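You operate a simulated robot arm through the tools that you are given. There is no shell and no other tool.

Carry out the task below with a simulated robot arm. There is one attempt and no reset: what you move stays moved.

Task
Stop the dryer, press GENTLE, set the knob to QUICK and restart.
Fine: the start button stops it; the door stays shut.

It is judged by the outcome, as a careful person would: the job done as asked, and still so three seconds after it is handed in. It fails if anything else is knocked over, pushed out of place, dropped, spilled or broken.

Robot
A 6-joint arm with a two-finger parallel gripper, fixed in place. Base frame: the origin is at the foot of the arm, x ahead of it, y to its left, z up. Units: m, rad, N and s.
With the tool pointing down near the work surface it reaches from about 0.24 to 0.66 m from the base axis. Its first joint turns from -1.152 to 1.152 rad. Payload 2.9 kg.
The tool frame sits at the grasp point between the pads (the TCP): z along the fingers, y along the line on which they close. The tips reach 0.03 m beyond it. Largest opening 0.11 m; finger width 0.02, thickness 0.01; the body of the gripper, 0.048 by 0.112 m, starts 0.055 m behind the TCP.
Orientation is that of the tool frame in the base frame, as a unit quaternion [w, x, y, z]. With the fingers straight down and closing along the base's y, the tool's x points along the base's -x, its y along +y and its z along -z.

Tools
- The arm moves only by the tool step_arm. Its argument "moves" is a list of rows, each a list of 7 numbers: the shift along the tool's x, y, z in mm, then the turn, a rotation vector about the tool's x, y, z in rad, then the opening, from 0 (shut) to 1 (fully open). In form: [[tx, ty, tz, wx, wy, wz, gripper], ...]. A call has 1 to 20 rows; each row shifts and turns the commanded pose from where the row before left it, along the tool's axes as they then stand. Rows are played at 5 a second. More than 0.05 m and 0.15 rad between two rows, or a gripper value outside its range, and nothing of the call is played. A pose out of reach is approached as far as the arm can. The call stops where the force on the tool passes 40 N (or 10 N more than at its start, if that is more) or the arm is blocked; 0.2 s more then pass. The fingers move at their own pace (about 0.108 m/s each) and stop on an object; they squeeze with about 38 N. The grip force told is the motor's: it shows also when the fingers shut on nothing. Time passes only in rows, and 0.2 s behind the last, so rows that do not move let the fingers close. It gives the time, the measured TCP pose, the force on the tool (base axes), the opening and the grip force at its end, in the units of the frame above (readings bear some noise), with the torque about the TCP (base axes, N m) and any sound that the robot's microphone picked up, and new pictures: "show" is both (left out), scene, wrist or none.
- Cameras (640 x 400 px; columns grow to the right, rows downward): "scene" is fixed at [0.0845, 0.4439, 1.3749]; the picture's right is [-0.67, -0.75, 0.00], its down [-0.49, 0.43, -0.76] and it looks along [0.57, -0.51, -0.65] (base axes); focal length 361 px, centre (320, 200). "wrist" rides on the gripper at [0.072, 0.017, -0.103] in the tool frame; the picture's right is [-0.23, 0.97, 0.00], its down [-0.76, -0.18, -0.62] and it looks along [-0.61, -0.14, 0.78] (tool axes); focal length 222 px, centre (320, 200). There is no depth. A picture from a camera that has moved, and an enlarged one, comes with that camera's place and axes in the base frame and with its lens.
- zoom(camera, box): a new picture of the part [left, top, right, bottom] of that camera's present view, enlarged. It takes no simulated time.
- finish_job(): hands the job in; it is judged then, once.

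Nothing tells you positions but the pictures and the camera data. Unless the task says otherwise, let go and move clear before handing in.

The tools are called after "Emit:" as a command line: name --pt "numbers of a row" for each row, then --argument value for the rest, lists and objects as JSON in quotes. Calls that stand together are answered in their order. step_arm: Moves the arm, as the interface text tells. Its arguments: {"type":"object","properties":{"moves":{"type":"array"},"show":{"type":"string","enum":["both","scene","wrist","none"]}},"required":["moves"]} The other tools are called the same way: zoom (camera, box) takes an enlarged picture of a part of a camera's view; finish_job () hands the job in.

At the start:

```text
t: 0.0
eef_pos: [0.4083, 0.0894, 0.9626]
orientation: [0.001, 0.0, 1.0, 0.0]
ft_force: [-0.2, 0.5, 0.7]
torque: [-0.03, -0.02, 0.02]
opening: 0.1099
grip_force: 0.1
```

scene: 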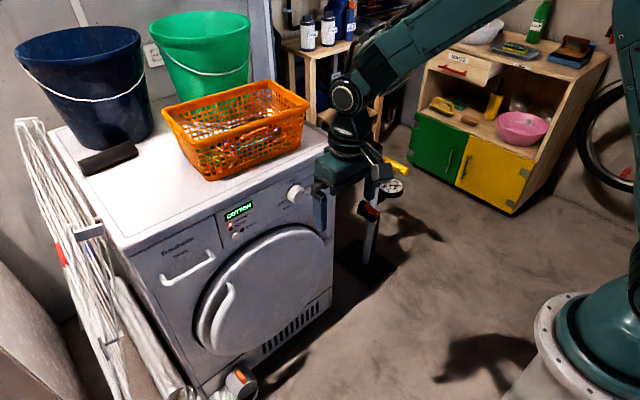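
wrist: 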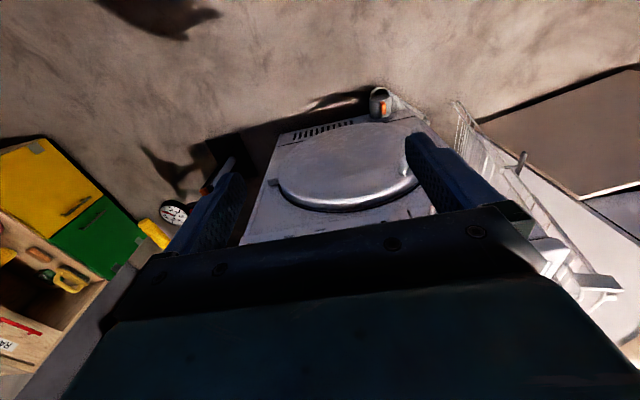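

I see a dryer with a display reading COTTON, a knob near its right corner, small buttons by the display, and items on top. I'll zoom in on the panel to locate the controls.

Emit:
zoom --camera "scene" --box '[200, 160, 340, 250]'

Emit:
zoom --camera "scene" --box '[100, 150, 360, 400]'

Emit:
zoom --camera "wrist" --box '[140, 60, 560, 300]'

```text
4.44 times, centred on (270, 205) of scene
camera zoom: at [0.0845, 0.4439, 1.3749], right [-0.67, -0.75, 0.0], down [-0.49, 0.43, -0.76], along [0.57, -0.51, -0.65], focal length 1602 px, centre (542, 178)
```

zoom: 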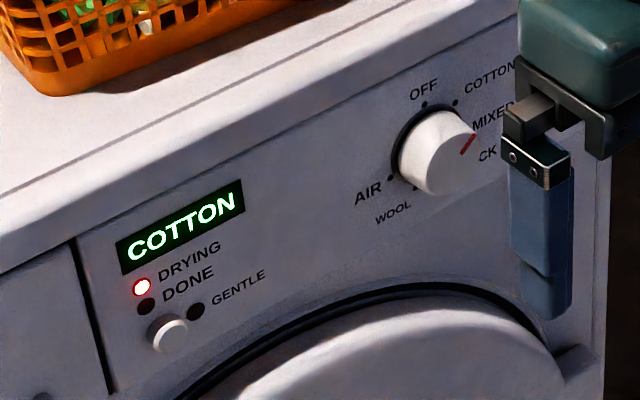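

```text
1.60 times, centred on (230, 275) of scene
camera zoom: at [0.0845, 0.4439, 1.3749], right [-0.67, -0.75, 0.0], down [-0.49, 0.43, -0.76], along [0.57, -0.51, -0.65], focal length 577 px, centre (464, 80)
```

zoom: 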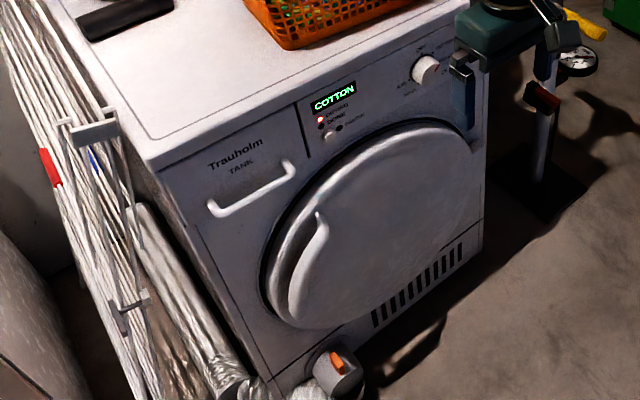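

```text
1.52 times, centred on (350, 180) of wrist
camera zoom: at [0.3356, 0.1076, 1.067], right [0.23, 0.97, 0.0], down [0.76, -0.18, 0.62], along [0.61, -0.14, -0.78], focal length 338 px, centre (274, 230)
```

zoom: 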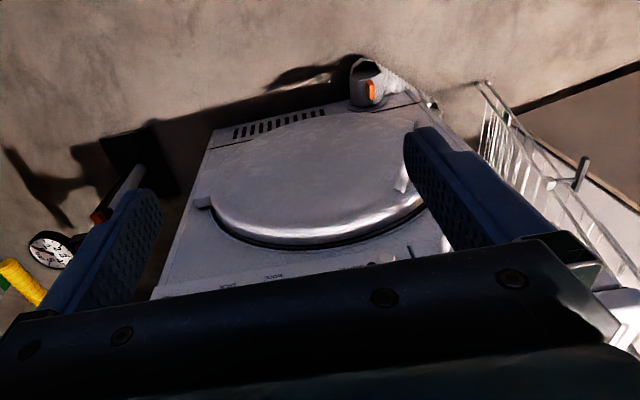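

The dryer's front faces the arm at about x≈0.66. The panel is near z≈0.75, with a white button and the GENTLE label on the left and the knob on the right. I'll tilt the tool forward in free space so the wrist camera can see the panel.

Emit:
step_arm --pt "0 0 0 0 -0.15 0 1" --pt "0 0 0 0 -0.15 0 1" --pt "0 0 0 0 -0.15 0 1" --pt "0 0 0 0 -0.15 0 1" --pt "0 0 0 0 -0.15 0 1" --pt "0 0 0 0 0 0 1"

```text
t: 1.4
eef_pos: [0.4078, 0.0886, 0.9628]
orientation: [0.367, 0.0, 0.93, 0.0]
ft_force: [-0.2, 0.4, 0.1]
torque: [0.01, 0.0, -0.02]
opening: 0.1105
grip_force: 0.2
camera wrist: at [0.2845, 0.1071, 0.99], right [0.17, 0.97, 0.16], down [0.13, -0.18, 0.98], along [0.98, -0.14, -0.16], focal length 222 px, centre (320, 200)
```

scene: 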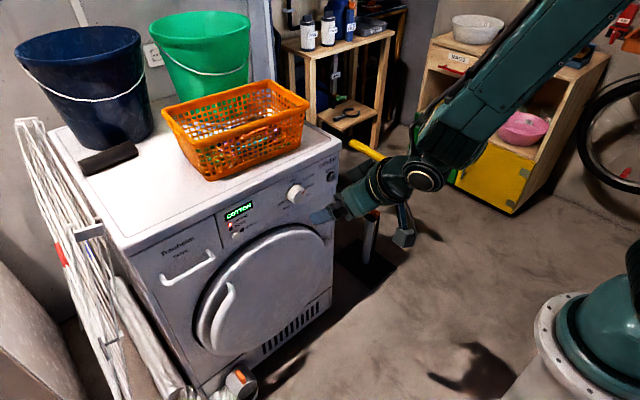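
wrist: 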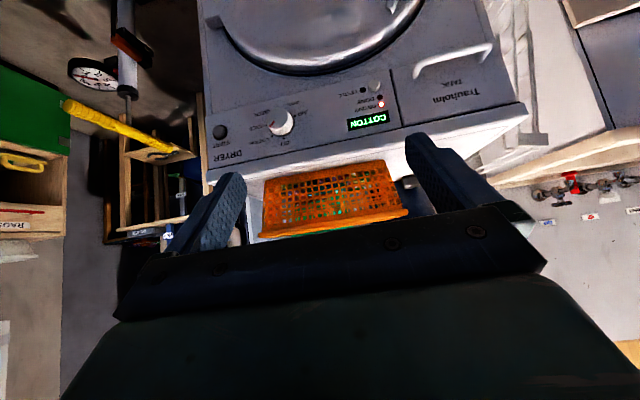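

Now the panel is visible, upside down in the wrist view, with another button at the far right under DRYER. I'll zoom in on it from both cameras.

Emit:
zoom --camera "wrist" --box '[200, 70, 400, 180]'

Emit:
zoom --camera "scene" --box '[210, 150, 350, 250]'

Emit:
zoom --camera "scene" --box '[270, 155, 350, 215]'

Emit:
zoom --camera "wrist" --box '[200, 100, 310, 170]'

Emit:
zoom --camera "wrist" --box '[330, 70, 410, 140]'

```text
3.20 times, centred on (300, 125) of wrist
camera zoom: at [0.2845, 0.1071, 0.99], right [0.17, 0.97, 0.16], down [0.13, -0.18, 0.98], along [0.98, -0.14, -0.16], focal length 711 px, centre (384, 440)
```

zoom: 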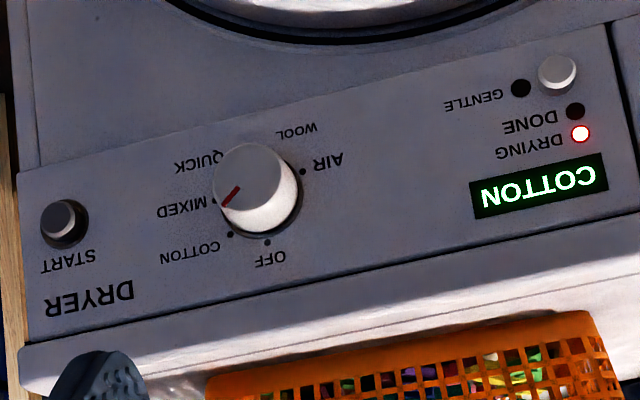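

```text
4.00 times, centred on (280, 200) of scene
camera zoom: at [0.0845, 0.4439, 1.3749], right [-0.67, -0.75, 0.0], down [-0.49, 0.43, -0.76], along [0.57, -0.51, -0.65], focal length 1442 px, centre (480, 200)
```

zoom: 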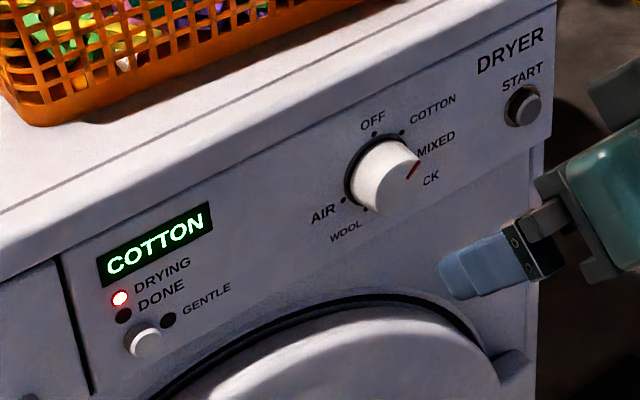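

```text
6.67 times, centred on (310, 185) of scene
camera zoom: at [0.0845, 0.4439, 1.3749], right [-0.67, -0.75, 0.0], down [-0.49, 0.43, -0.76], along [0.57, -0.51, -0.65], focal length 2404 px, centre (387, 300)
```

zoom: 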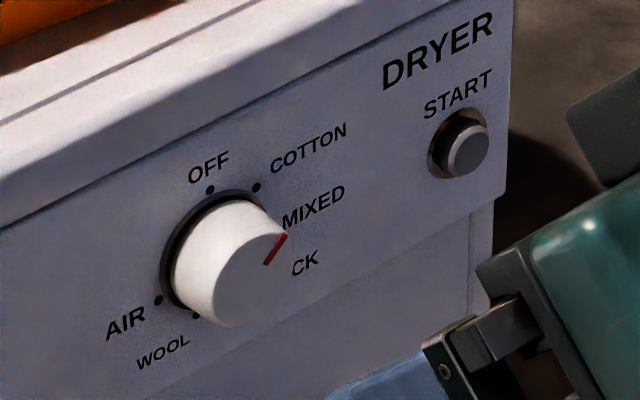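

```text
5.71 times, centred on (255, 135) of wrist
camera zoom: at [0.2845, 0.1071, 0.99], right [0.17, 0.97, 0.16], down [0.13, -0.18, 0.98], along [0.98, -0.14, -0.16], focal length 1269 px, centre (691, 571)
```

zoom: 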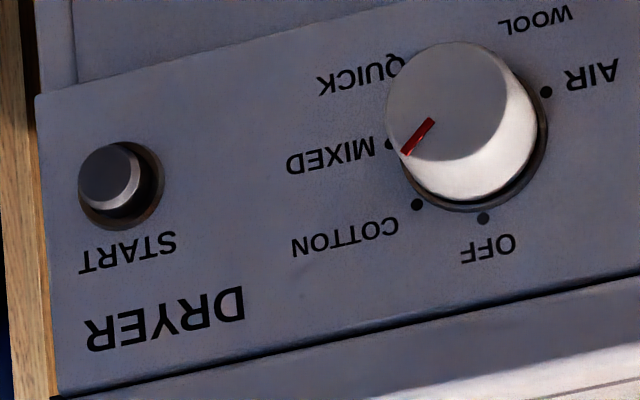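

```text
5.71 times, centred on (370, 105) of wrist
camera zoom: at [0.2845, 0.1071, 0.99], right [0.17, 0.97, 0.16], down [0.13, -0.18, 0.98], along [0.98, -0.14, -0.16], focal length 1269 px, centre (34, 743)
```

zoom: 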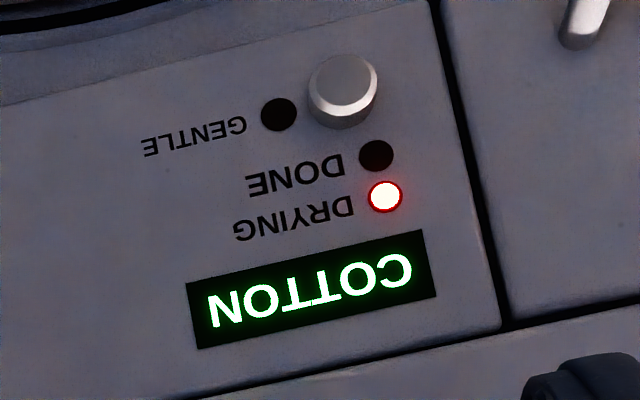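

START is the dark button at the panel's right end, at about (0.68, -0.135, 0.747). GENTLE is the white button with its lamp on the left, at about (0.68, 0.186, 0.733), and the knob is near (0.66, 0.0, 0.763) pointing at COTTON. I'll bring the tool level, pointing at the dryer, with the fingers shut.

Emit:
step_arm --pt "0 0 0 0 -0.15 0 0" --pt "0 0 0 0 -0.15 0 0" --pt "0 0 0 0 -0.15 0 0" --pt "0 0 0 0 -0.15 0 0" --pt "0 0 0 0 -0.15 0 0" --pt "0 0 0 0 -0.0708 0 0" --pt "0 0 0 0 0 0 0"

```text
t: 3.0
eef_pos: [0.4373, 0.103, 0.989]
orientation: [0.618, 0.0, 0.786, 0.0]
ft_force: [0.2, 0.0, -0.3]
torque: [-0.01, -0.01, 0.02]
opening: 0.0002
grip_force: 37.5
out of reach, approached as far as the arm can: row 2, 3, 4, 5, 6
camera wrist: at [0.3194, 0.1209, 0.9443], right [0.05, 0.97, 0.22], down [-0.43, -0.18, 0.89], along [0.9, -0.14, 0.41], focal length 222 px, centre (320, 200)
```

scene: 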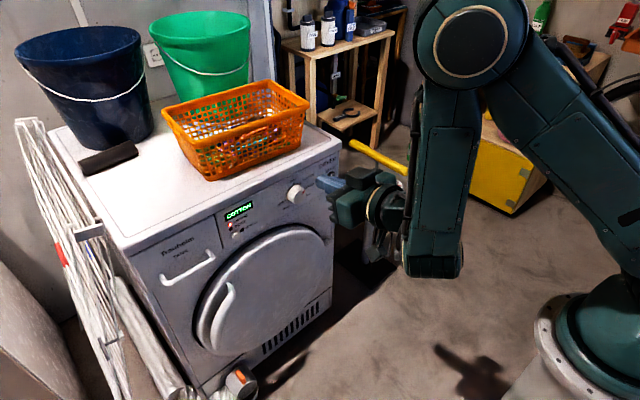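
wrist: 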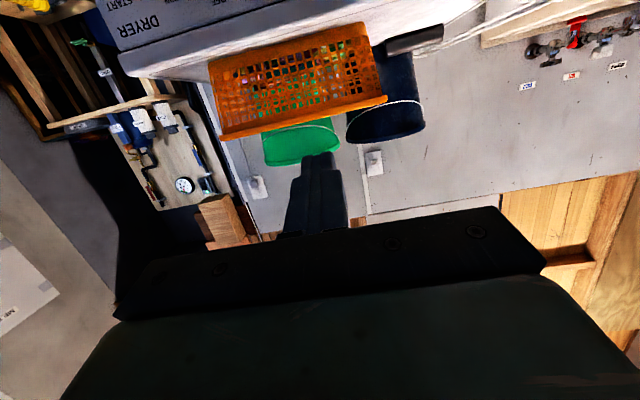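

The wrist ran out of reach this close to the base, so it is still about 13° short of level. I'll move forward so it can straighten, staying clear of the dryer front.

Emit:
step_arm --pt "0 0 40 0 0 0 0" --pt "0 0 40 0 0 0 0" --pt "0 0 30 0 0 0 0" --pt "0 0 0 0 0 0 0"

```text
t: 4.0
eef_pos: [0.5438, 0.1033, 0.9642]
orientation: [0.618, 0.001, 0.786, -0.001]
ft_force: [0.2, 0.8, 0.0]
torque: [0.02, 0.01, 0.04]
opening: 0.0001
grip_force: 37.6
camera wrist: at [0.4257, 0.1206, 0.9176], right [0.05, 0.97, 0.22], down [-0.43, -0.18, 0.89], along [0.9, -0.14, 0.41], focal length 222 px, centre (320, 200)
```

scene: 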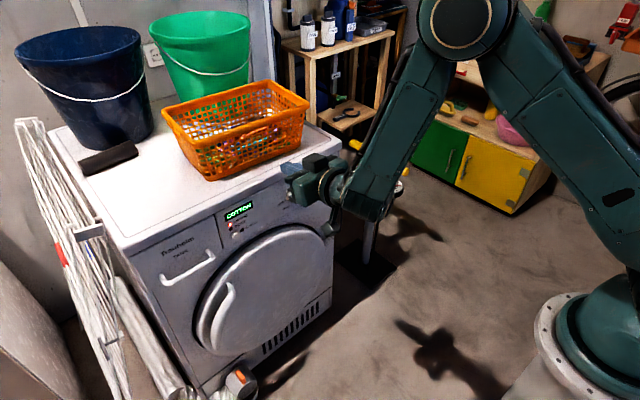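
wrist: 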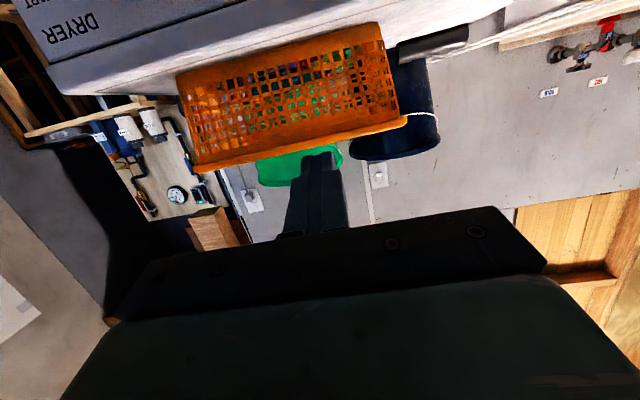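

Emit:
step_arm --pt "0 0 0 0 -0.119 0 0" --pt "0 0 0 0 -0.119 0 0" --pt "31 -34 0 0 0 0 0" --pt "31 -34 0 0 0 0 0" --pt "31 -34 0 0 0 0 0" --pt "31 -34 0 0 0 0 0" --pt "31 -34 0 0 0 0 0" --pt "31 -34 0 0 0 0 0" --pt "20 -34 0 0 0 0 0" --pt "0 0 0 0 0 0 0"

```text
t: 6.2
eef_pos: [0.5804, -0.1236, 0.7795]
orientation: [0.709, 0.001, 0.705, -0.001]
ft_force: [0.4, -0.4, 0.0]
torque: [-0.02, 0.02, 0.0]
opening: 0.0
grip_force: 37.5
out of reach, approached as far as the arm can: row 2, 3, 4, 5, 6, 8, 9
camera wrist: at [0.4762, -0.1053, 0.7069], right [0.0, 0.97, 0.23], down [-0.63, -0.18, 0.76], along [0.78, -0.14, 0.61], focal length 222 px, centre (320, 200)
```

scene: 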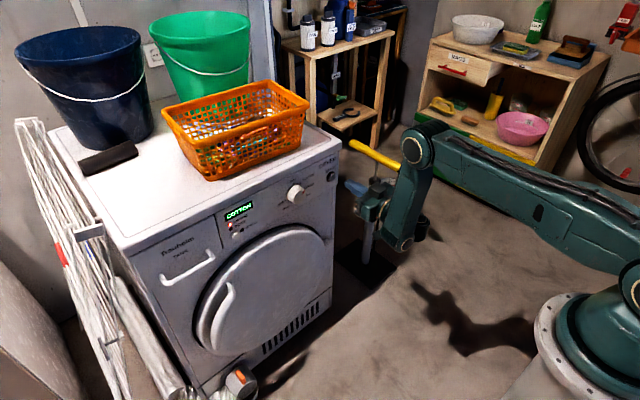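
wrist: 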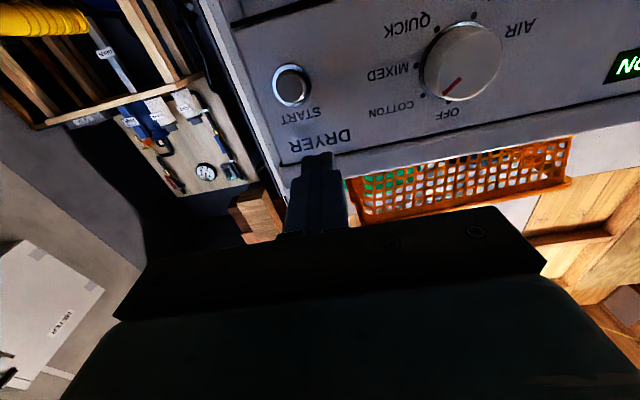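

The tool is now level in front of the START side, and I can see START, the knob and its pointer. I'll zoom in to measure their positions.

Emit:
zoom --camera "wrist" --box '[250, 40, 370, 180]'

Emit:
zoom --camera "wrist" --box '[360, 0, 560, 125]'

Emit:
zoom --camera "scene" --box '[270, 150, 400, 230]'

```text
2.86 times, centred on (310, 110) of wrist
camera zoom: at [0.4762, -0.1053, 0.7069], right [0.0, 0.97, 0.23], down [-0.63, -0.18, 0.76], along [0.78, -0.14, 0.61], focal length 635 px, centre (349, 457)
```

zoom: 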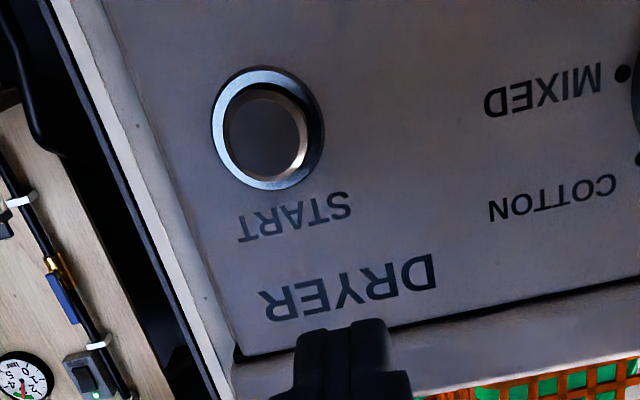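

```text
3.20 times, centred on (460, 62) of wrist
camera zoom: at [0.4762, -0.1053, 0.7069], right [0.0, 0.97, 0.23], down [-0.63, -0.18, 0.76], along [0.78, -0.14, 0.61], focal length 711 px, centre (-128, 640)
```

zoom: 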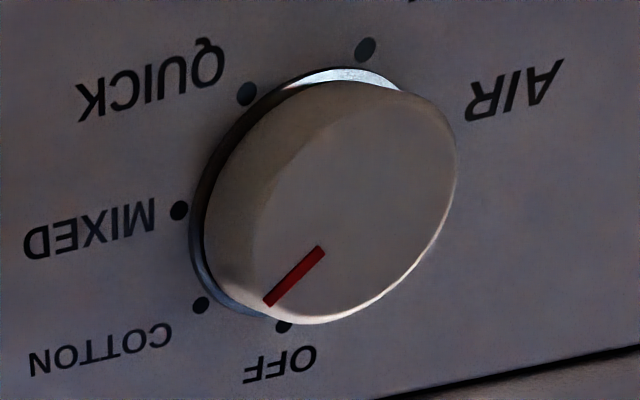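

```text
4.92 times, centred on (335, 190) of scene
camera zoom: at [0.0845, 0.4439, 1.3749], right [-0.67, -0.75, 0.0], down [-0.49, 0.43, -0.76], along [0.57, -0.51, -0.65], focal length 1775 px, centre (246, 249)
```

zoom: 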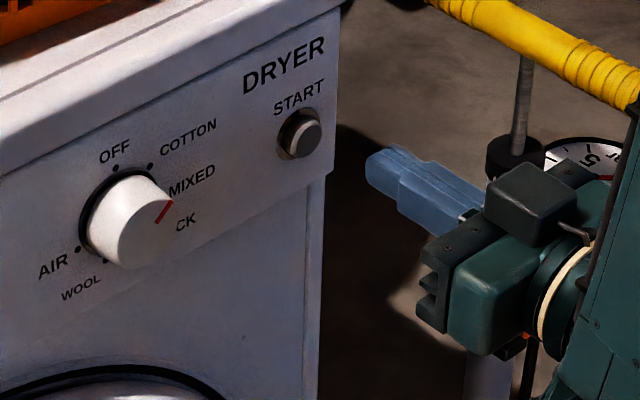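

START's cap is at about y≈-0.137, z≈0.743. I'll line up with it at a standoff, then check.

Emit:
step_arm --pt "18 -7 8 0 0 0 0" --pt "18.5 -6.5 8 0 0 0 0" --pt "0 0 0 0 0 0 0"

```text
t: 7.0
eef_pos: [0.5733, -0.1269, 0.7454]
orientation: [0.708, 0.001, 0.706, -0.001]
ft_force: [1.6, 0.0, 0.1]
torque: [0.02, 0.02, -0.01]
opening: 0.0
grip_force: 37.3
out of reach, approached as far as the arm can: row 1, 2
camera wrist: at [0.4705, -0.1096, 0.6741], right [0.0, 0.97, 0.23], down [-0.63, -0.18, 0.76], along [0.78, -0.14, 0.61], focal length 222 px, centre (320, 200)
```

scene: 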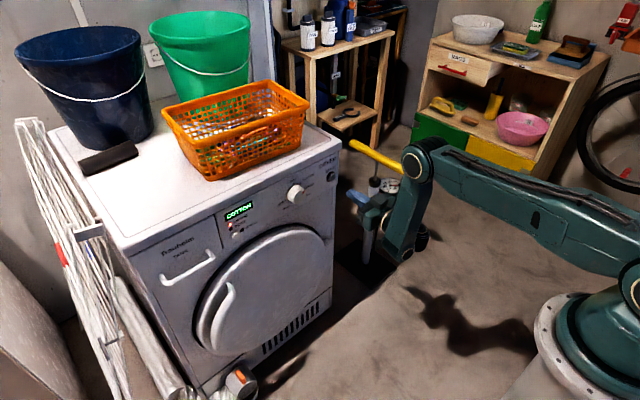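
wrist: 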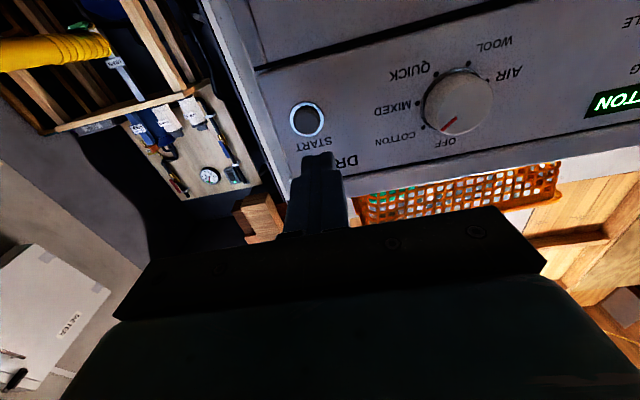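

The arm stopped short of the commanded x and y. I'm still about 7 cm from the panel, so I'll test in free space what limits it with a straight forward move.

Emit:
step_arm --pt "0 0 15 0 0 0 0" --pt "0 0 15 0 0 0 0" --pt "0 0 0 0 0 0 0" --show "scene"

```text
t: 7.8
eef_pos: [0.576, -0.1202, 0.7495]
orientation: [0.707, 0.0, 0.707, 0.0]
ft_force: [-1.4, 0.1, 0.1]
torque: [0.01, -0.01, -0.02]
opening: 0.0
grip_force: 37.6
out of reach, approached as far as the arm can: row 1, 2
```

scene: 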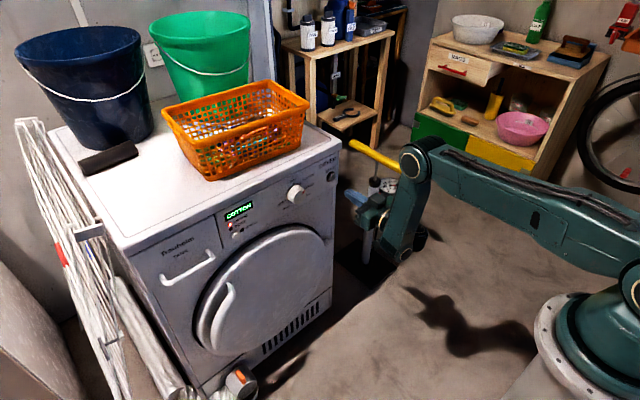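

With the tool fully level, the arm's radial reach stops near 0.59 m. Tilting the tool down a bit should free it, so I'll pitch about 20° down and move to a standoff in front of START.

Emit:
step_arm --pt "0 0 0 0 0.15 0 0" --pt "0 0 0 0 0.15 0 0" --pt "0 0 0 0 0.05 0 0" --pt "-2.5 -8.5 15 0 0 0 0" --pt "-2.5 -8.5 15 0 0 0 0" --pt "0 0 0 0 0 0 0"

```text
t: 9.2
eef_pos: [0.4865, -0.0912, 0.7459]
orientation: [0.575, 0.001, 0.818, -0.001]
ft_force: [0.3, -0.3, 0.5]
torque: [0.0, 0.01, 0.02]
opening: 0.0001
grip_force: 37.2
out of reach, approached as far as the arm can: row 1, 2, 3, 4, 5
camera wrist: at [0.3652, -0.0722, 0.7138], right [0.08, 0.97, 0.21], down [-0.33, -0.18, 0.93], along [0.94, -0.14, 0.31], focal length 222 px, centre (320, 200)
```

scene: 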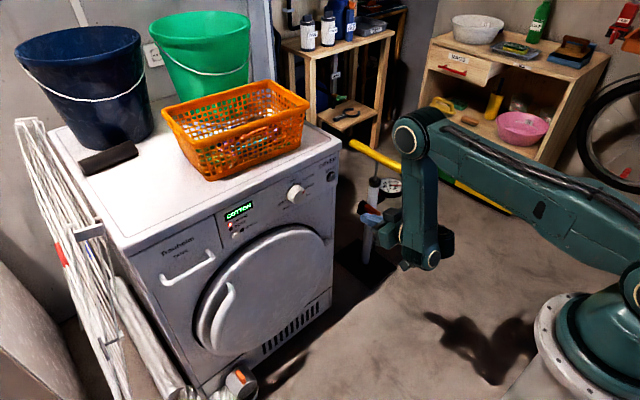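
wrist: 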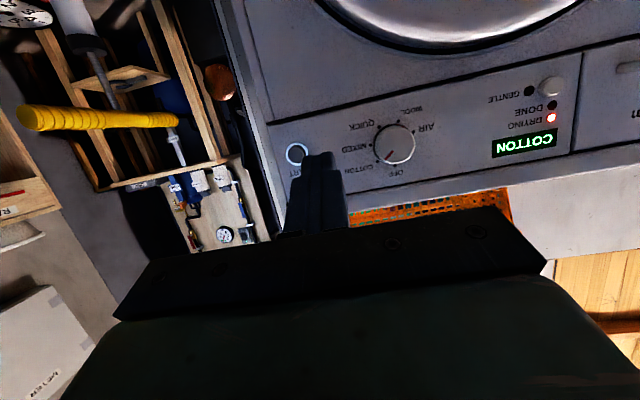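

Pitching down pulled the tool back instead, which suggests a wrist joint limit rather than plain reach. I'll look closely at the arm's current shape.

Emit:
zoom --camera "scene" --box '[330, 80, 640, 290]'

Emit:
zoom --camera "scene" --box '[340, 180, 480, 280]'

Emit:
zoom --camera "scene" --box '[480, 150, 640, 400]'

```text
1.90 times, centred on (485, 185) of scene
camera zoom: at [0.0845, 0.4439, 1.3749], right [-0.67, -0.75, 0.0], down [-0.49, 0.43, -0.76], along [0.57, -0.51, -0.65], focal length 687 px, centre (6, 229)
```

zoom: 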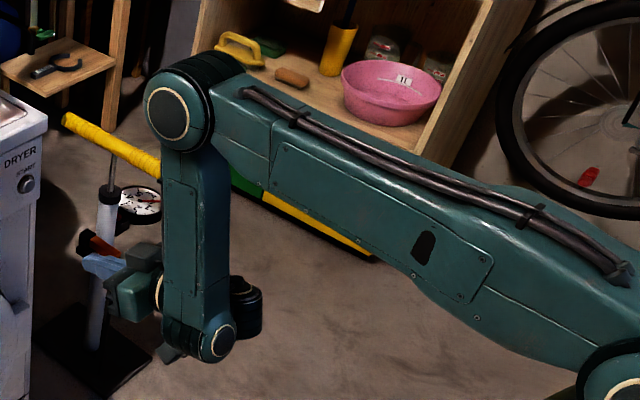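

```text
4.00 times, centred on (410, 230) of scene
camera zoom: at [0.0845, 0.4439, 1.3749], right [-0.67, -0.75, 0.0], down [-0.49, 0.43, -0.76], along [0.57, -0.51, -0.65], focal length 1442 px, centre (-40, 80)
```

zoom: 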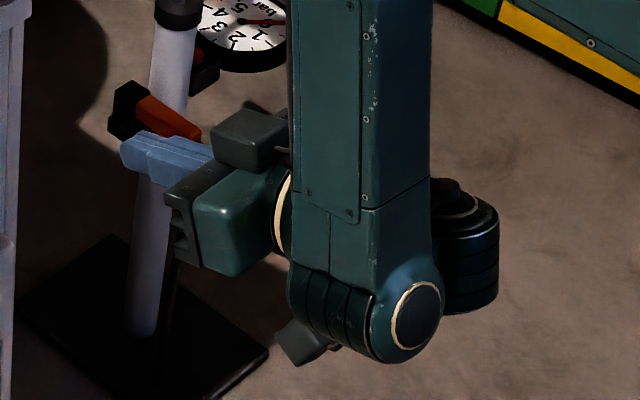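

```text
1.60 times, centred on (560, 275) of scene
camera zoom: at [0.0845, 0.4439, 1.3749], right [-0.67, -0.75, 0.0], down [-0.49, 0.43, -0.76], along [0.57, -0.51, -0.65], focal length 577 px, centre (-64, 80)
```

zoom: 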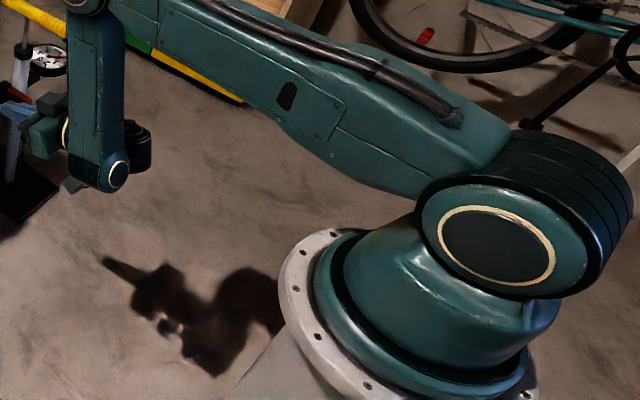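

The arm is folded with its wrist at a joint limit because I descended too close to the base. I'll back out upward, pitch down more, then go forward before descending so the elbow stays open.

Emit:
step_arm --pt "-37.6 0 -13.6 0 0 0 0" --pt "-37.6 0 -13.6 0 0 0 0" --pt "-37.6 0 -13.6 0 0 0 0" --pt "-37.6 0 -13.6 0 0 0 0" --pt "-37.6 0 -13.6 0 0 0 0" --pt "0 0 0 0 0.15 0 0" --pt "0 0 0 0 0.15 0 0" --pt "0 0 0 0 0.15 0 0" --pt "0 0 0 0 0 0 0" --show "scene"

```text
t: 11.2
eef_pos: [0.3552, -0.038, 0.7644]
orientation: [0.389, 0.0, 0.921, 0.0]
ft_force: [0.0, -0.2, 0.8]
torque: [-0.02, -0.03, 0.0]
opening: 0.0
grip_force: 37.7
out of reach, approached as far as the arm can: row 2, 3, 4, 5, 6, 7, 8
```

scene: 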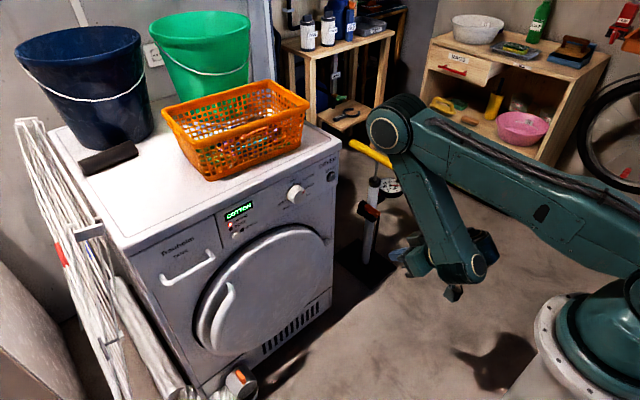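

The tool stays rigid relative to the forearm, so the wrist joint looks stuck. I'll inspect the wrist from this pose.

Emit:
zoom --camera "scene" --box '[370, 200, 530, 310]'

Emit:
zoom --camera "wrist" --box '[0, 0, 640, 400]'

```text
3.64 times, centred on (450, 255) of scene
camera zoom: at [0.0845, 0.4439, 1.3749], right [-0.67, -0.75, 0.0], down [-0.49, 0.43, -0.76], along [0.57, -0.51, -0.65], focal length 1311 px, centre (-153, 0)
```

zoom: 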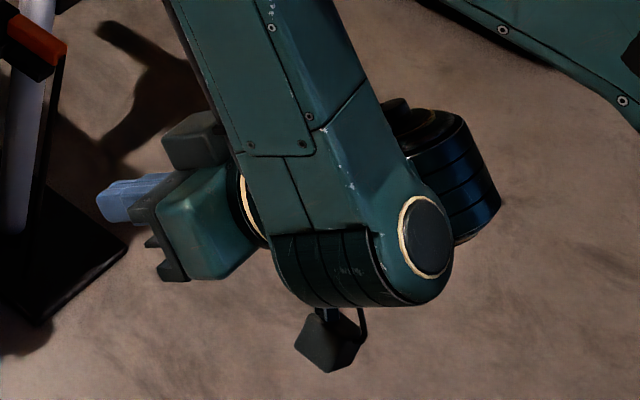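

```text
1.00 times, centred on (320, 200) of wrist (not enlarged: the box is as wide or as high as the picture)
camera zoom: at [0.2305, -0.0206, 0.7868], right [0.16, 0.97, 0.16], down [0.08, -0.18, 0.98], along [0.98, -0.14, -0.11], focal length 222 px, centre (320, 200)
```

zoom: 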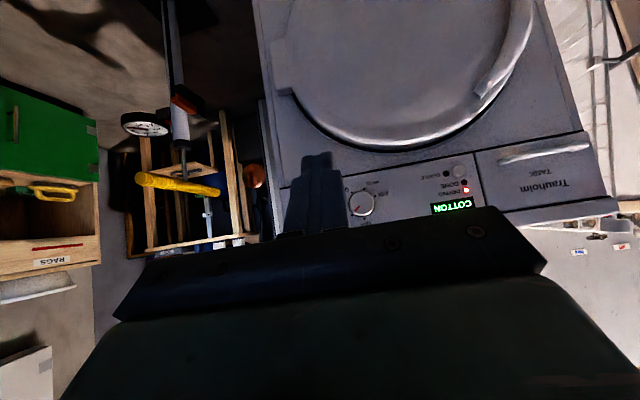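

Emit:
step_arm --pt "0 0 0 0 -0.15 0 0" --pt "0 0 0 0 -0.15 0 0" --pt "0 0 0 0 0 0 0" --show "scene"

```text
t: 12.0
eef_pos: [0.3564, -0.039, 0.7668]
orientation: [0.511, 0.001, 0.859, -0.001]
ft_force: [-0.3, -0.3, 0.2]
torque: [0.03, -0.01, 0.0]
opening: 0.0001
grip_force: 37.6
```

scene: 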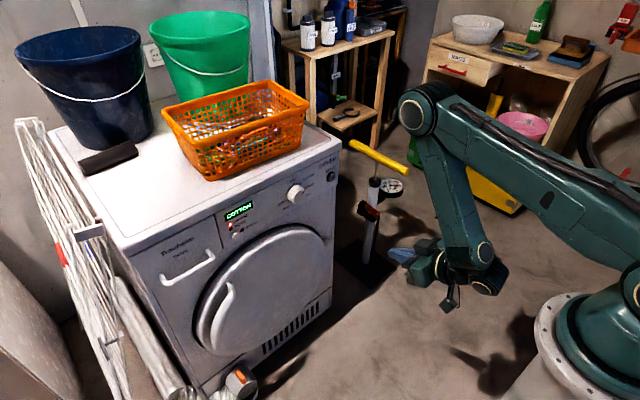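

Pitching up works, so the wrist is in a branch where it can only bend upward from the forearm. I'll use that branch: pitch the tool about 20° upward while moving forward, which opens up the reach toward the panel.

Emit:
step_arm --pt "-12.9 -10 23.7 0 -0.106 0 0" --pt "-10.3 -10 25 0 -0.106 0 0" --pt "-7.6 -10 25.9 0 -0.106 0 0" --pt "-4.8 -10 26.6 0 -0.106 0 0" --pt "-2 -10 26.9 0 -0.106 0 0" --pt "0.9 -10 27 0 -0.106 0 0" --pt "3.8 -10 26.7 0 -0.106 0 0" --pt "6.5 -10 26.2 0 -0.106 0 0" --pt "0 0 0 0 0 0 0"

```text
t: 14.0
eef_pos: [0.5721, -0.1183, 0.765]
orientation: [0.819, 0.001, 0.573, 0.0]
ft_force: [0.6, -0.2, 0.1]
torque: [0.0, 0.0, 0.0]
opening: 0.0
grip_force: 37.8
camera wrist: at [0.4993, -0.1006, 0.6618], right [-0.08, 0.97, 0.21], down [-0.85, -0.18, 0.5], along [0.53, -0.14, 0.84], focal length 222 px, centre (320, 200)
```

scene: 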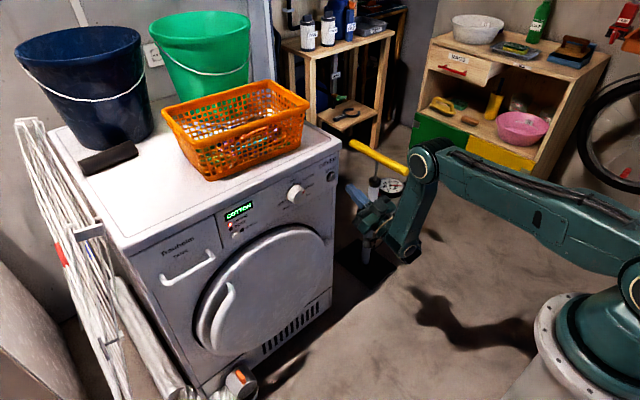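
wrist: 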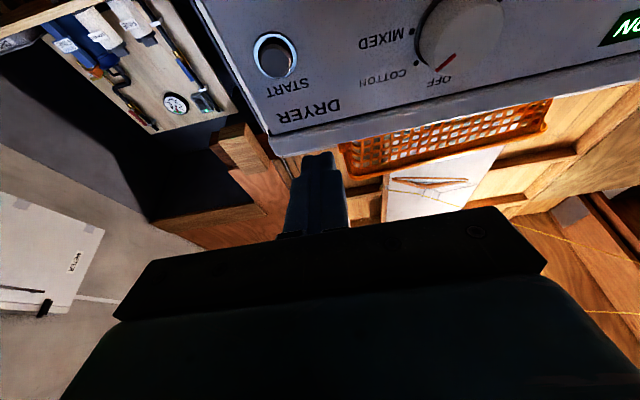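

That works: the tool is 20° up at (0.572, -0.118, 0.765), and two-view triangulation puts START's cap near (0.687, -0.138, 0.743). I'll move to a standoff directly in front of it.

Emit:
step_arm --pt "19.9 -9.9 20.9 0 0 0 0" --pt "19.9 -9.9 20.9 0 0 0 0" --pt "0 0 0 0 0 0 0"

Emit:
zoom --camera "scene" --box '[270, 150, 400, 230]'

Emit:
zoom --camera "wrist" --box '[240, 30, 420, 180]'

```text
t: 14.8
eef_pos: [0.6199, -0.1357, 0.7426]
orientation: [0.819, 0.002, 0.574, -0.002]
ft_force: [0.1, -0.3, -0.7]
torque: [-0.01, -0.04, 0.01]
opening: 0.0
grip_force: 37.7
out of reach, approached as far as the arm can: row 2
camera wrist: at [0.5492, -0.1181, 0.6406], right [-0.07, 0.97, 0.21], down [-0.85, -0.18, 0.5], along [0.53, -0.14, 0.84], focal length 222 px, centre (320, 200)
```

scene: 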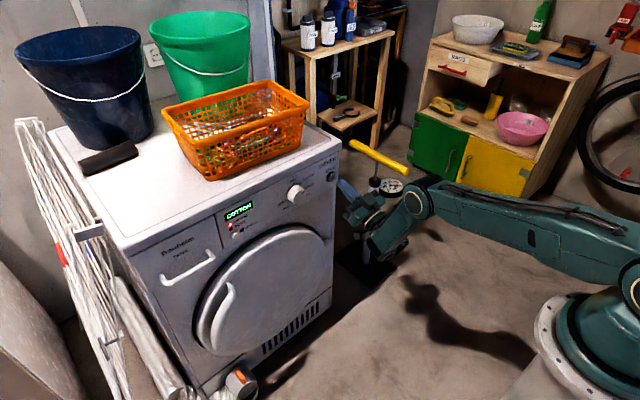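
wrist: 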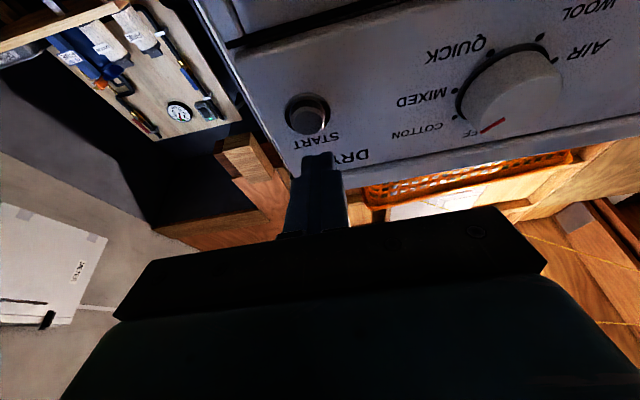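

```text
4.92 times, centred on (335, 190) of scene
camera zoom: at [0.0845, 0.4439, 1.3749], right [-0.67, -0.75, 0.0], down [-0.49, 0.43, -0.76], along [0.57, -0.51, -0.65], focal length 1775 px, centre (246, 249)
```

zoom: 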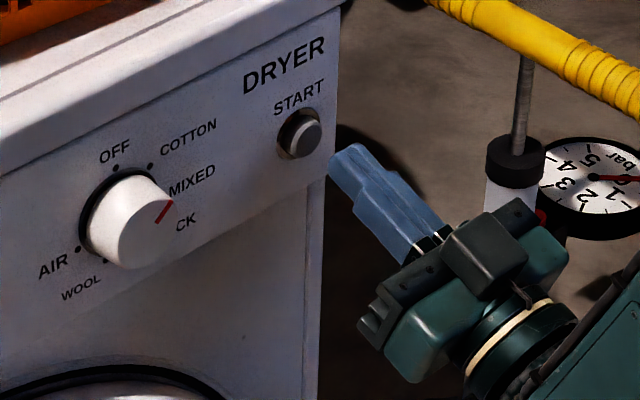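

```text
2.67 times, centred on (330, 105) of wrist
camera zoom: at [0.5492, -0.1181, 0.6406], right [-0.07, 0.97, 0.21], down [-0.85, -0.18, 0.5], along [0.53, -0.14, 0.84], focal length 592 px, centre (293, 453)
```

zoom: 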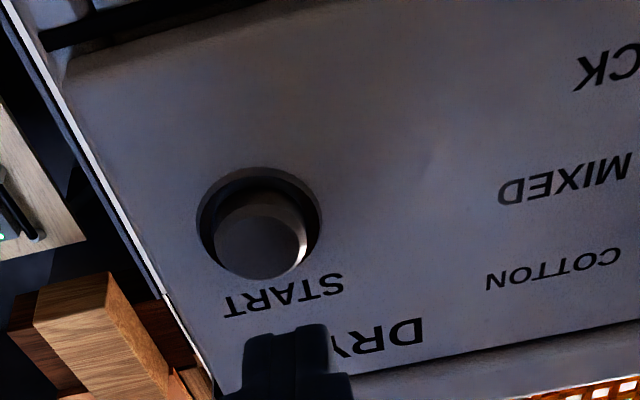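

Reach in this wrist branch tops out about 3 cm short of START. I'll flip the wrist on purpose in open space: back off, then swing the hand 180° sideways, away from the forearm, about the wrist centre. After that I'll pitch it forward underneath, which frees the wrist range.

Emit:
step_arm --pt "-10 15 -25 0 -0.035 0 0" --pt "-33.5 17 10 0 -0.035 0 0" --pt "-33.5 17 10 0 -0.035 0 0" --pt "-33.5 17 10 0 -0.035 0 0" --pt "-33.5 17 10 0 -0.035 0 0" --pt "-20 5 0 0 0 0 0" --pt "0 0 0 0 0 0 0"

```text
t: 16.4
eef_pos: [0.5933, -0.0477, 0.9029]
orientation: [0.866, 0.0, 0.5, -0.001]
ft_force: [-0.4, -0.1, -0.6]
torque: [0.02, 0.01, -0.02]
opening: 0.0
grip_force: 37.9
out of reach, approached as far as the arm can: row 4, 5, 6
camera wrist: at [0.5397, -0.0303, 0.7895], right [-0.11, 0.97, 0.2], down [-0.92, -0.18, 0.35], along [0.38, -0.14, 0.92], focal length 222 px, centre (320, 200)
```

scene: 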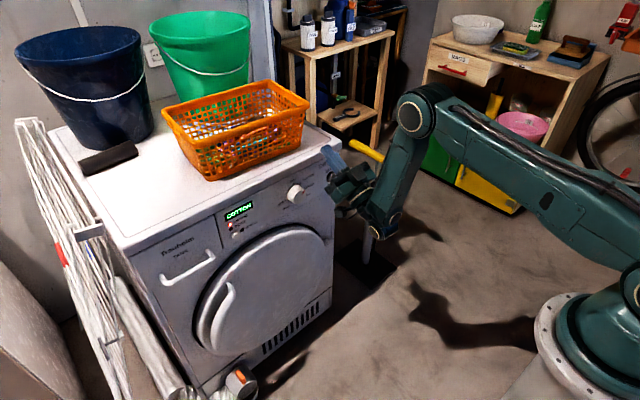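
wrist: 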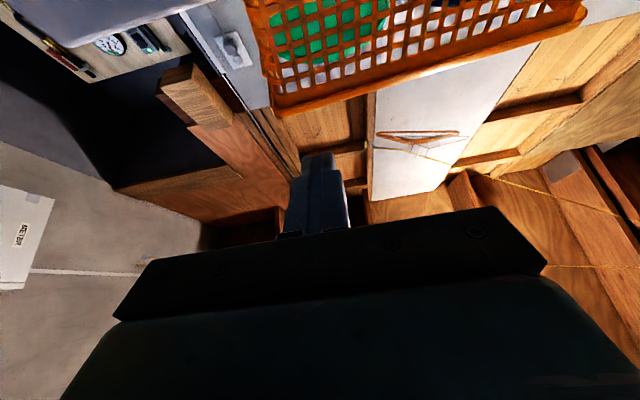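

Emit:
step_arm --pt "0 -33.2 -2.5 0.15 0 0 0" --pt "0 -33.2 -2.5 0.15 0 0 0" --pt "0 -33.2 -2.5 0.15 0 0 0" --pt "0 -33.2 -2.5 0.15 0 0 0" --pt "0 0 0 0 0 0 0" --show "scene"

```text
t: 17.6
eef_pos: [0.5847, -0.1938, 0.8863]
orientation: [0.827, 0.255, 0.478, -0.147]
ft_force: [-0.1, 0.7, -0.4]
torque: [0.01, -0.03, 0.01]
opening: 0.0
grip_force: 37.2
out of reach, approached as far as the arm can: row 3, 4
```

scene: 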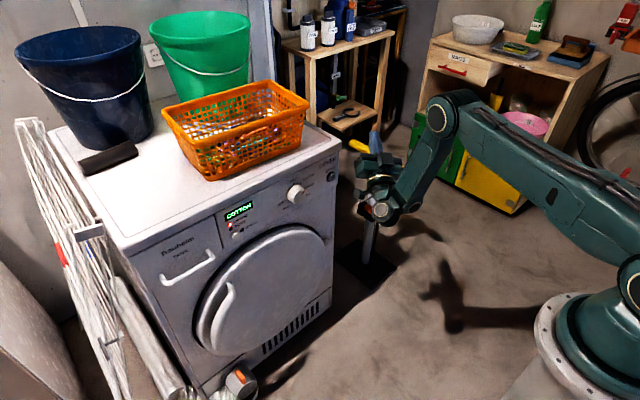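

Emit:
zoom --camera "scene" --box '[340, 80, 500, 240]'

Emit:
zoom --camera "scene" --box '[340, 130, 440, 240]'

```text
2.50 times, centred on (420, 160) of scene
camera zoom: at [0.0845, 0.4439, 1.3749], right [-0.67, -0.75, 0.0], down [-0.49, 0.43, -0.76], along [0.57, -0.51, -0.65], focal length 901 px, centre (70, 300)
```

zoom: 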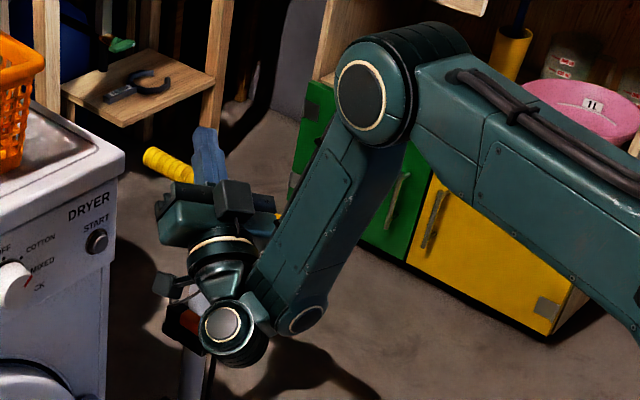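

```text
3.64 times, centred on (390, 185) of scene
camera zoom: at [0.0845, 0.4439, 1.3749], right [-0.67, -0.75, 0.0], down [-0.49, 0.43, -0.76], along [0.57, -0.51, -0.65], focal length 1311 px, centre (66, 254)
```

zoom: 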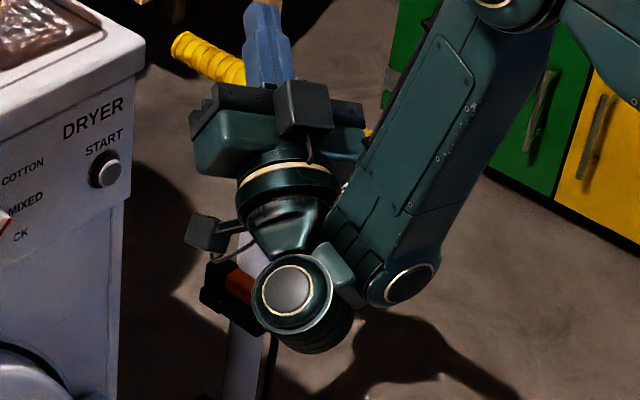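

Now I can see the wrist: its first joint axis lies in the arm plane, and I had driven the tool parallel to it, a singularity, which locked pitching. I'll sweep the tool on a cone about that axis so it hangs below it again.

Emit:
step_arm --pt "11.4 -14.2 -0.8 0.074 0.0523 0.1194 0" --pt "11.4 -14.2 -0.8 0.074 0.0523 0.1194 0" --pt "11.4 -14.2 -0.8 0.074 0.0523 0.1194 0" --pt "11.4 -14.2 -0.8 0.074 0.0523 0.1194 0" --pt "11.4 -14.2 -0.8 0.074 0.0523 0.1194 0" --pt "11.4 -14.2 -0.8 0.074 0.0523 0.1194 0" --pt "0 0 0 0 0 0 0" --show "scene"

Emit:
zoom --camera "scene" --box '[340, 80, 500, 240]'

```text
t: 19.2
eef_pos: [0.4935, -0.2236, 0.7887]
orientation: [0.669, 0.595, 0.435, 0.091]
ft_force: [0.4, -0.1, -0.1]
torque: [0.02, 0.0, -0.01]
opening: 0.0
grip_force: 37.9
out of reach, approached as far as the arm can: row 3, 4, 5, 6
```

scene: 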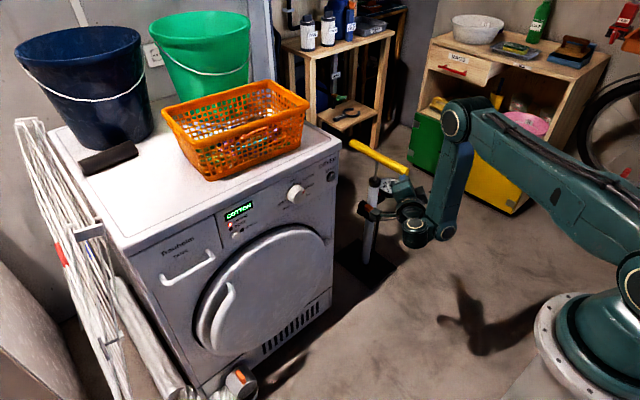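

```text
2.50 times, centred on (420, 160) of scene
camera zoom: at [0.0845, 0.4439, 1.3749], right [-0.67, -0.75, 0.0], down [-0.49, 0.43, -0.76], along [0.57, -0.51, -0.65], focal length 901 px, centre (70, 300)
```

zoom: 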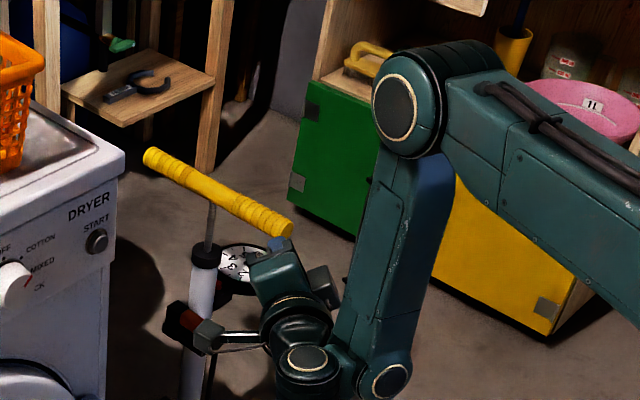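

The wrist joints look saturated on this side. The way out is to yaw the tool left past straight ahead and then cone it downward. First, the swing to the left about the wrist centre.

Emit:
step_arm --pt "28.8 8.0 -2.2 -0.0403 0.1443 0 0" --pt "28.8 8.0 -2.2 -0.0403 0.1443 0 0" --pt "28.8 8.0 -2.2 -0.0403 0.1443 0 0" --pt "28.8 8.0 -2.2 -0.0403 0.1443 0 0" --pt "28.8 8.0 -2.2 -0.0403 0.1443 0 0" --pt "28.8 8.0 -2.2 -0.0403 0.1443 0 0" --pt "28.8 8.0 -2.2 -0.0403 0.1443 0 0" --pt "28.8 8.0 -2.2 -0.0403 0.1443 0 0" --pt "0 0 0 0 0 0 0" --show "scene"

Emit:
zoom --camera "scene" --box '[340, 80, 500, 240]'

```text
t: 21.2
eef_pos: [0.5294, -0.0032, 0.7564]
orientation: [0.406, 0.342, 0.709, 0.464]
ft_force: [-0.7, -0.2, 1.0]
torque: [-0.04, -0.05, 0.0]
opening: 0.0001
grip_force: 37.9
out of reach, approached as far as the arm can: row 2
```

scene: 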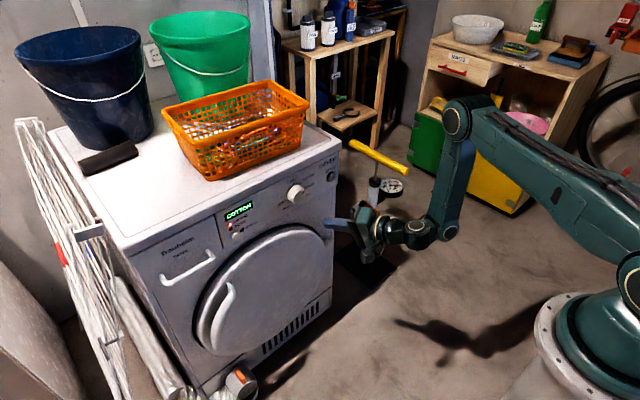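

```text
2.50 times, centred on (420, 160) of scene
camera zoom: at [0.0845, 0.4439, 1.3749], right [-0.67, -0.75, 0.0], down [-0.49, 0.43, -0.76], along [0.57, -0.51, -0.65], focal length 901 px, centre (70, 300)
```

zoom: 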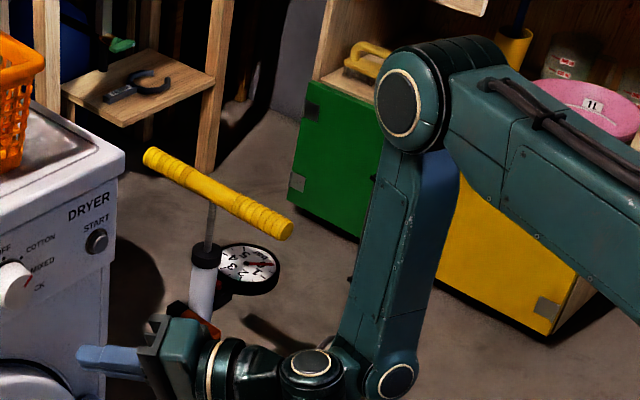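

The swing left worked with the wrist centre held. Now I'll cone the tool counter-clockwise so it goes from left to below, restoring the good branch.

Emit:
step_arm --pt "3.2 -15.7 -0.6 0.0773 0.021 -0.1268 0" --pt "3.2 -15.7 -0.6 0.0773 0.021 -0.1268 0" --pt "3.2 -15.7 -0.6 0.0773 0.021 -0.1268 0" --pt "3.2 -15.7 -0.6 0.0773 0.021 -0.1268 0" --pt "3.2 -15.7 -0.6 0.0773 0.021 -0.1268 0" --pt "3.2 -15.7 -0.6 0.0773 0.021 -0.1268 0" --pt "3.2 -15.7 -0.6 0.0773 0.021 -0.1268 0" --pt "3.2 -15.7 -0.6 0.0773 0.021 -0.1268 0" --pt "3.2 -15.7 -0.6 0.0773 0.021 -0.1268 0" --pt "3.2 -15.7 -0.6 0.0773 0.021 -0.1268 0" --pt "0 0 0 0 0 0 0"

Emit:
zoom --camera "scene" --box '[340, 100, 500, 260]'

```text
t: 23.6
eef_pos: [0.4949, -0.1128, 0.6649]
orientation: [0.377, -0.061, 0.917, -0.112]
ft_force: [-0.8, -0.8, -0.2]
torque: [0.0, -0.01, -0.01]
opening: 0.0
grip_force: 37.9
camera wrist: at [0.3695, -0.0939, 0.6849], right [0.14, 0.99, -0.09], down [0.11, 0.08, 0.99], along [0.99, -0.14, -0.09], focal length 222 px, centre (320, 200)
```

scene: 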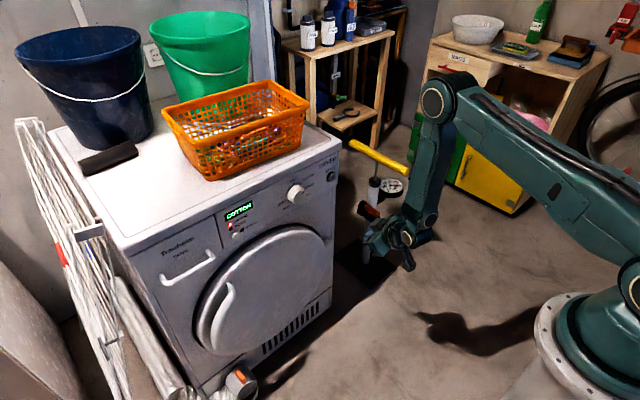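
wrist: 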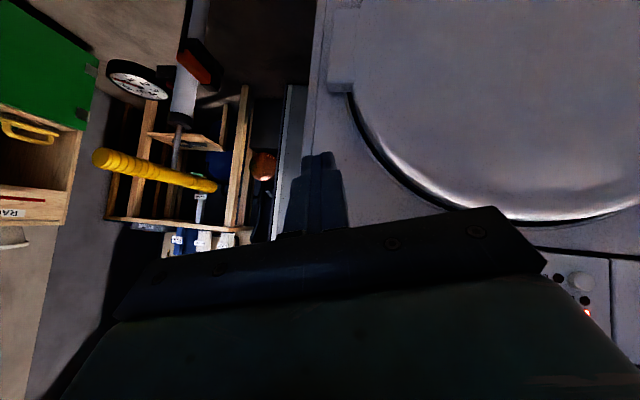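

```text
2.50 times, centred on (420, 180) of scene
camera zoom: at [0.0845, 0.4439, 1.3749], right [-0.67, -0.75, 0.0], down [-0.49, 0.43, -0.76], along [0.57, -0.51, -0.65], focal length 901 px, centre (70, 250)
```

zoom: 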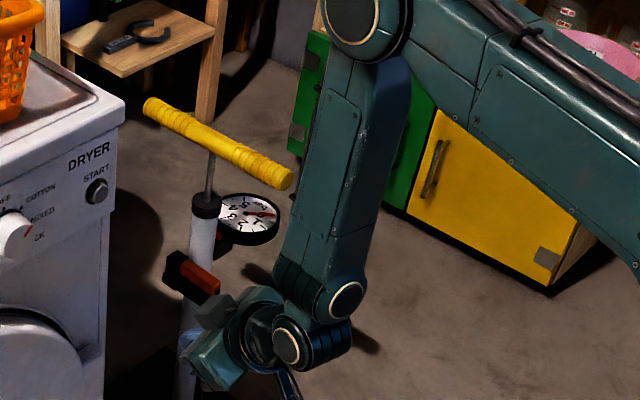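

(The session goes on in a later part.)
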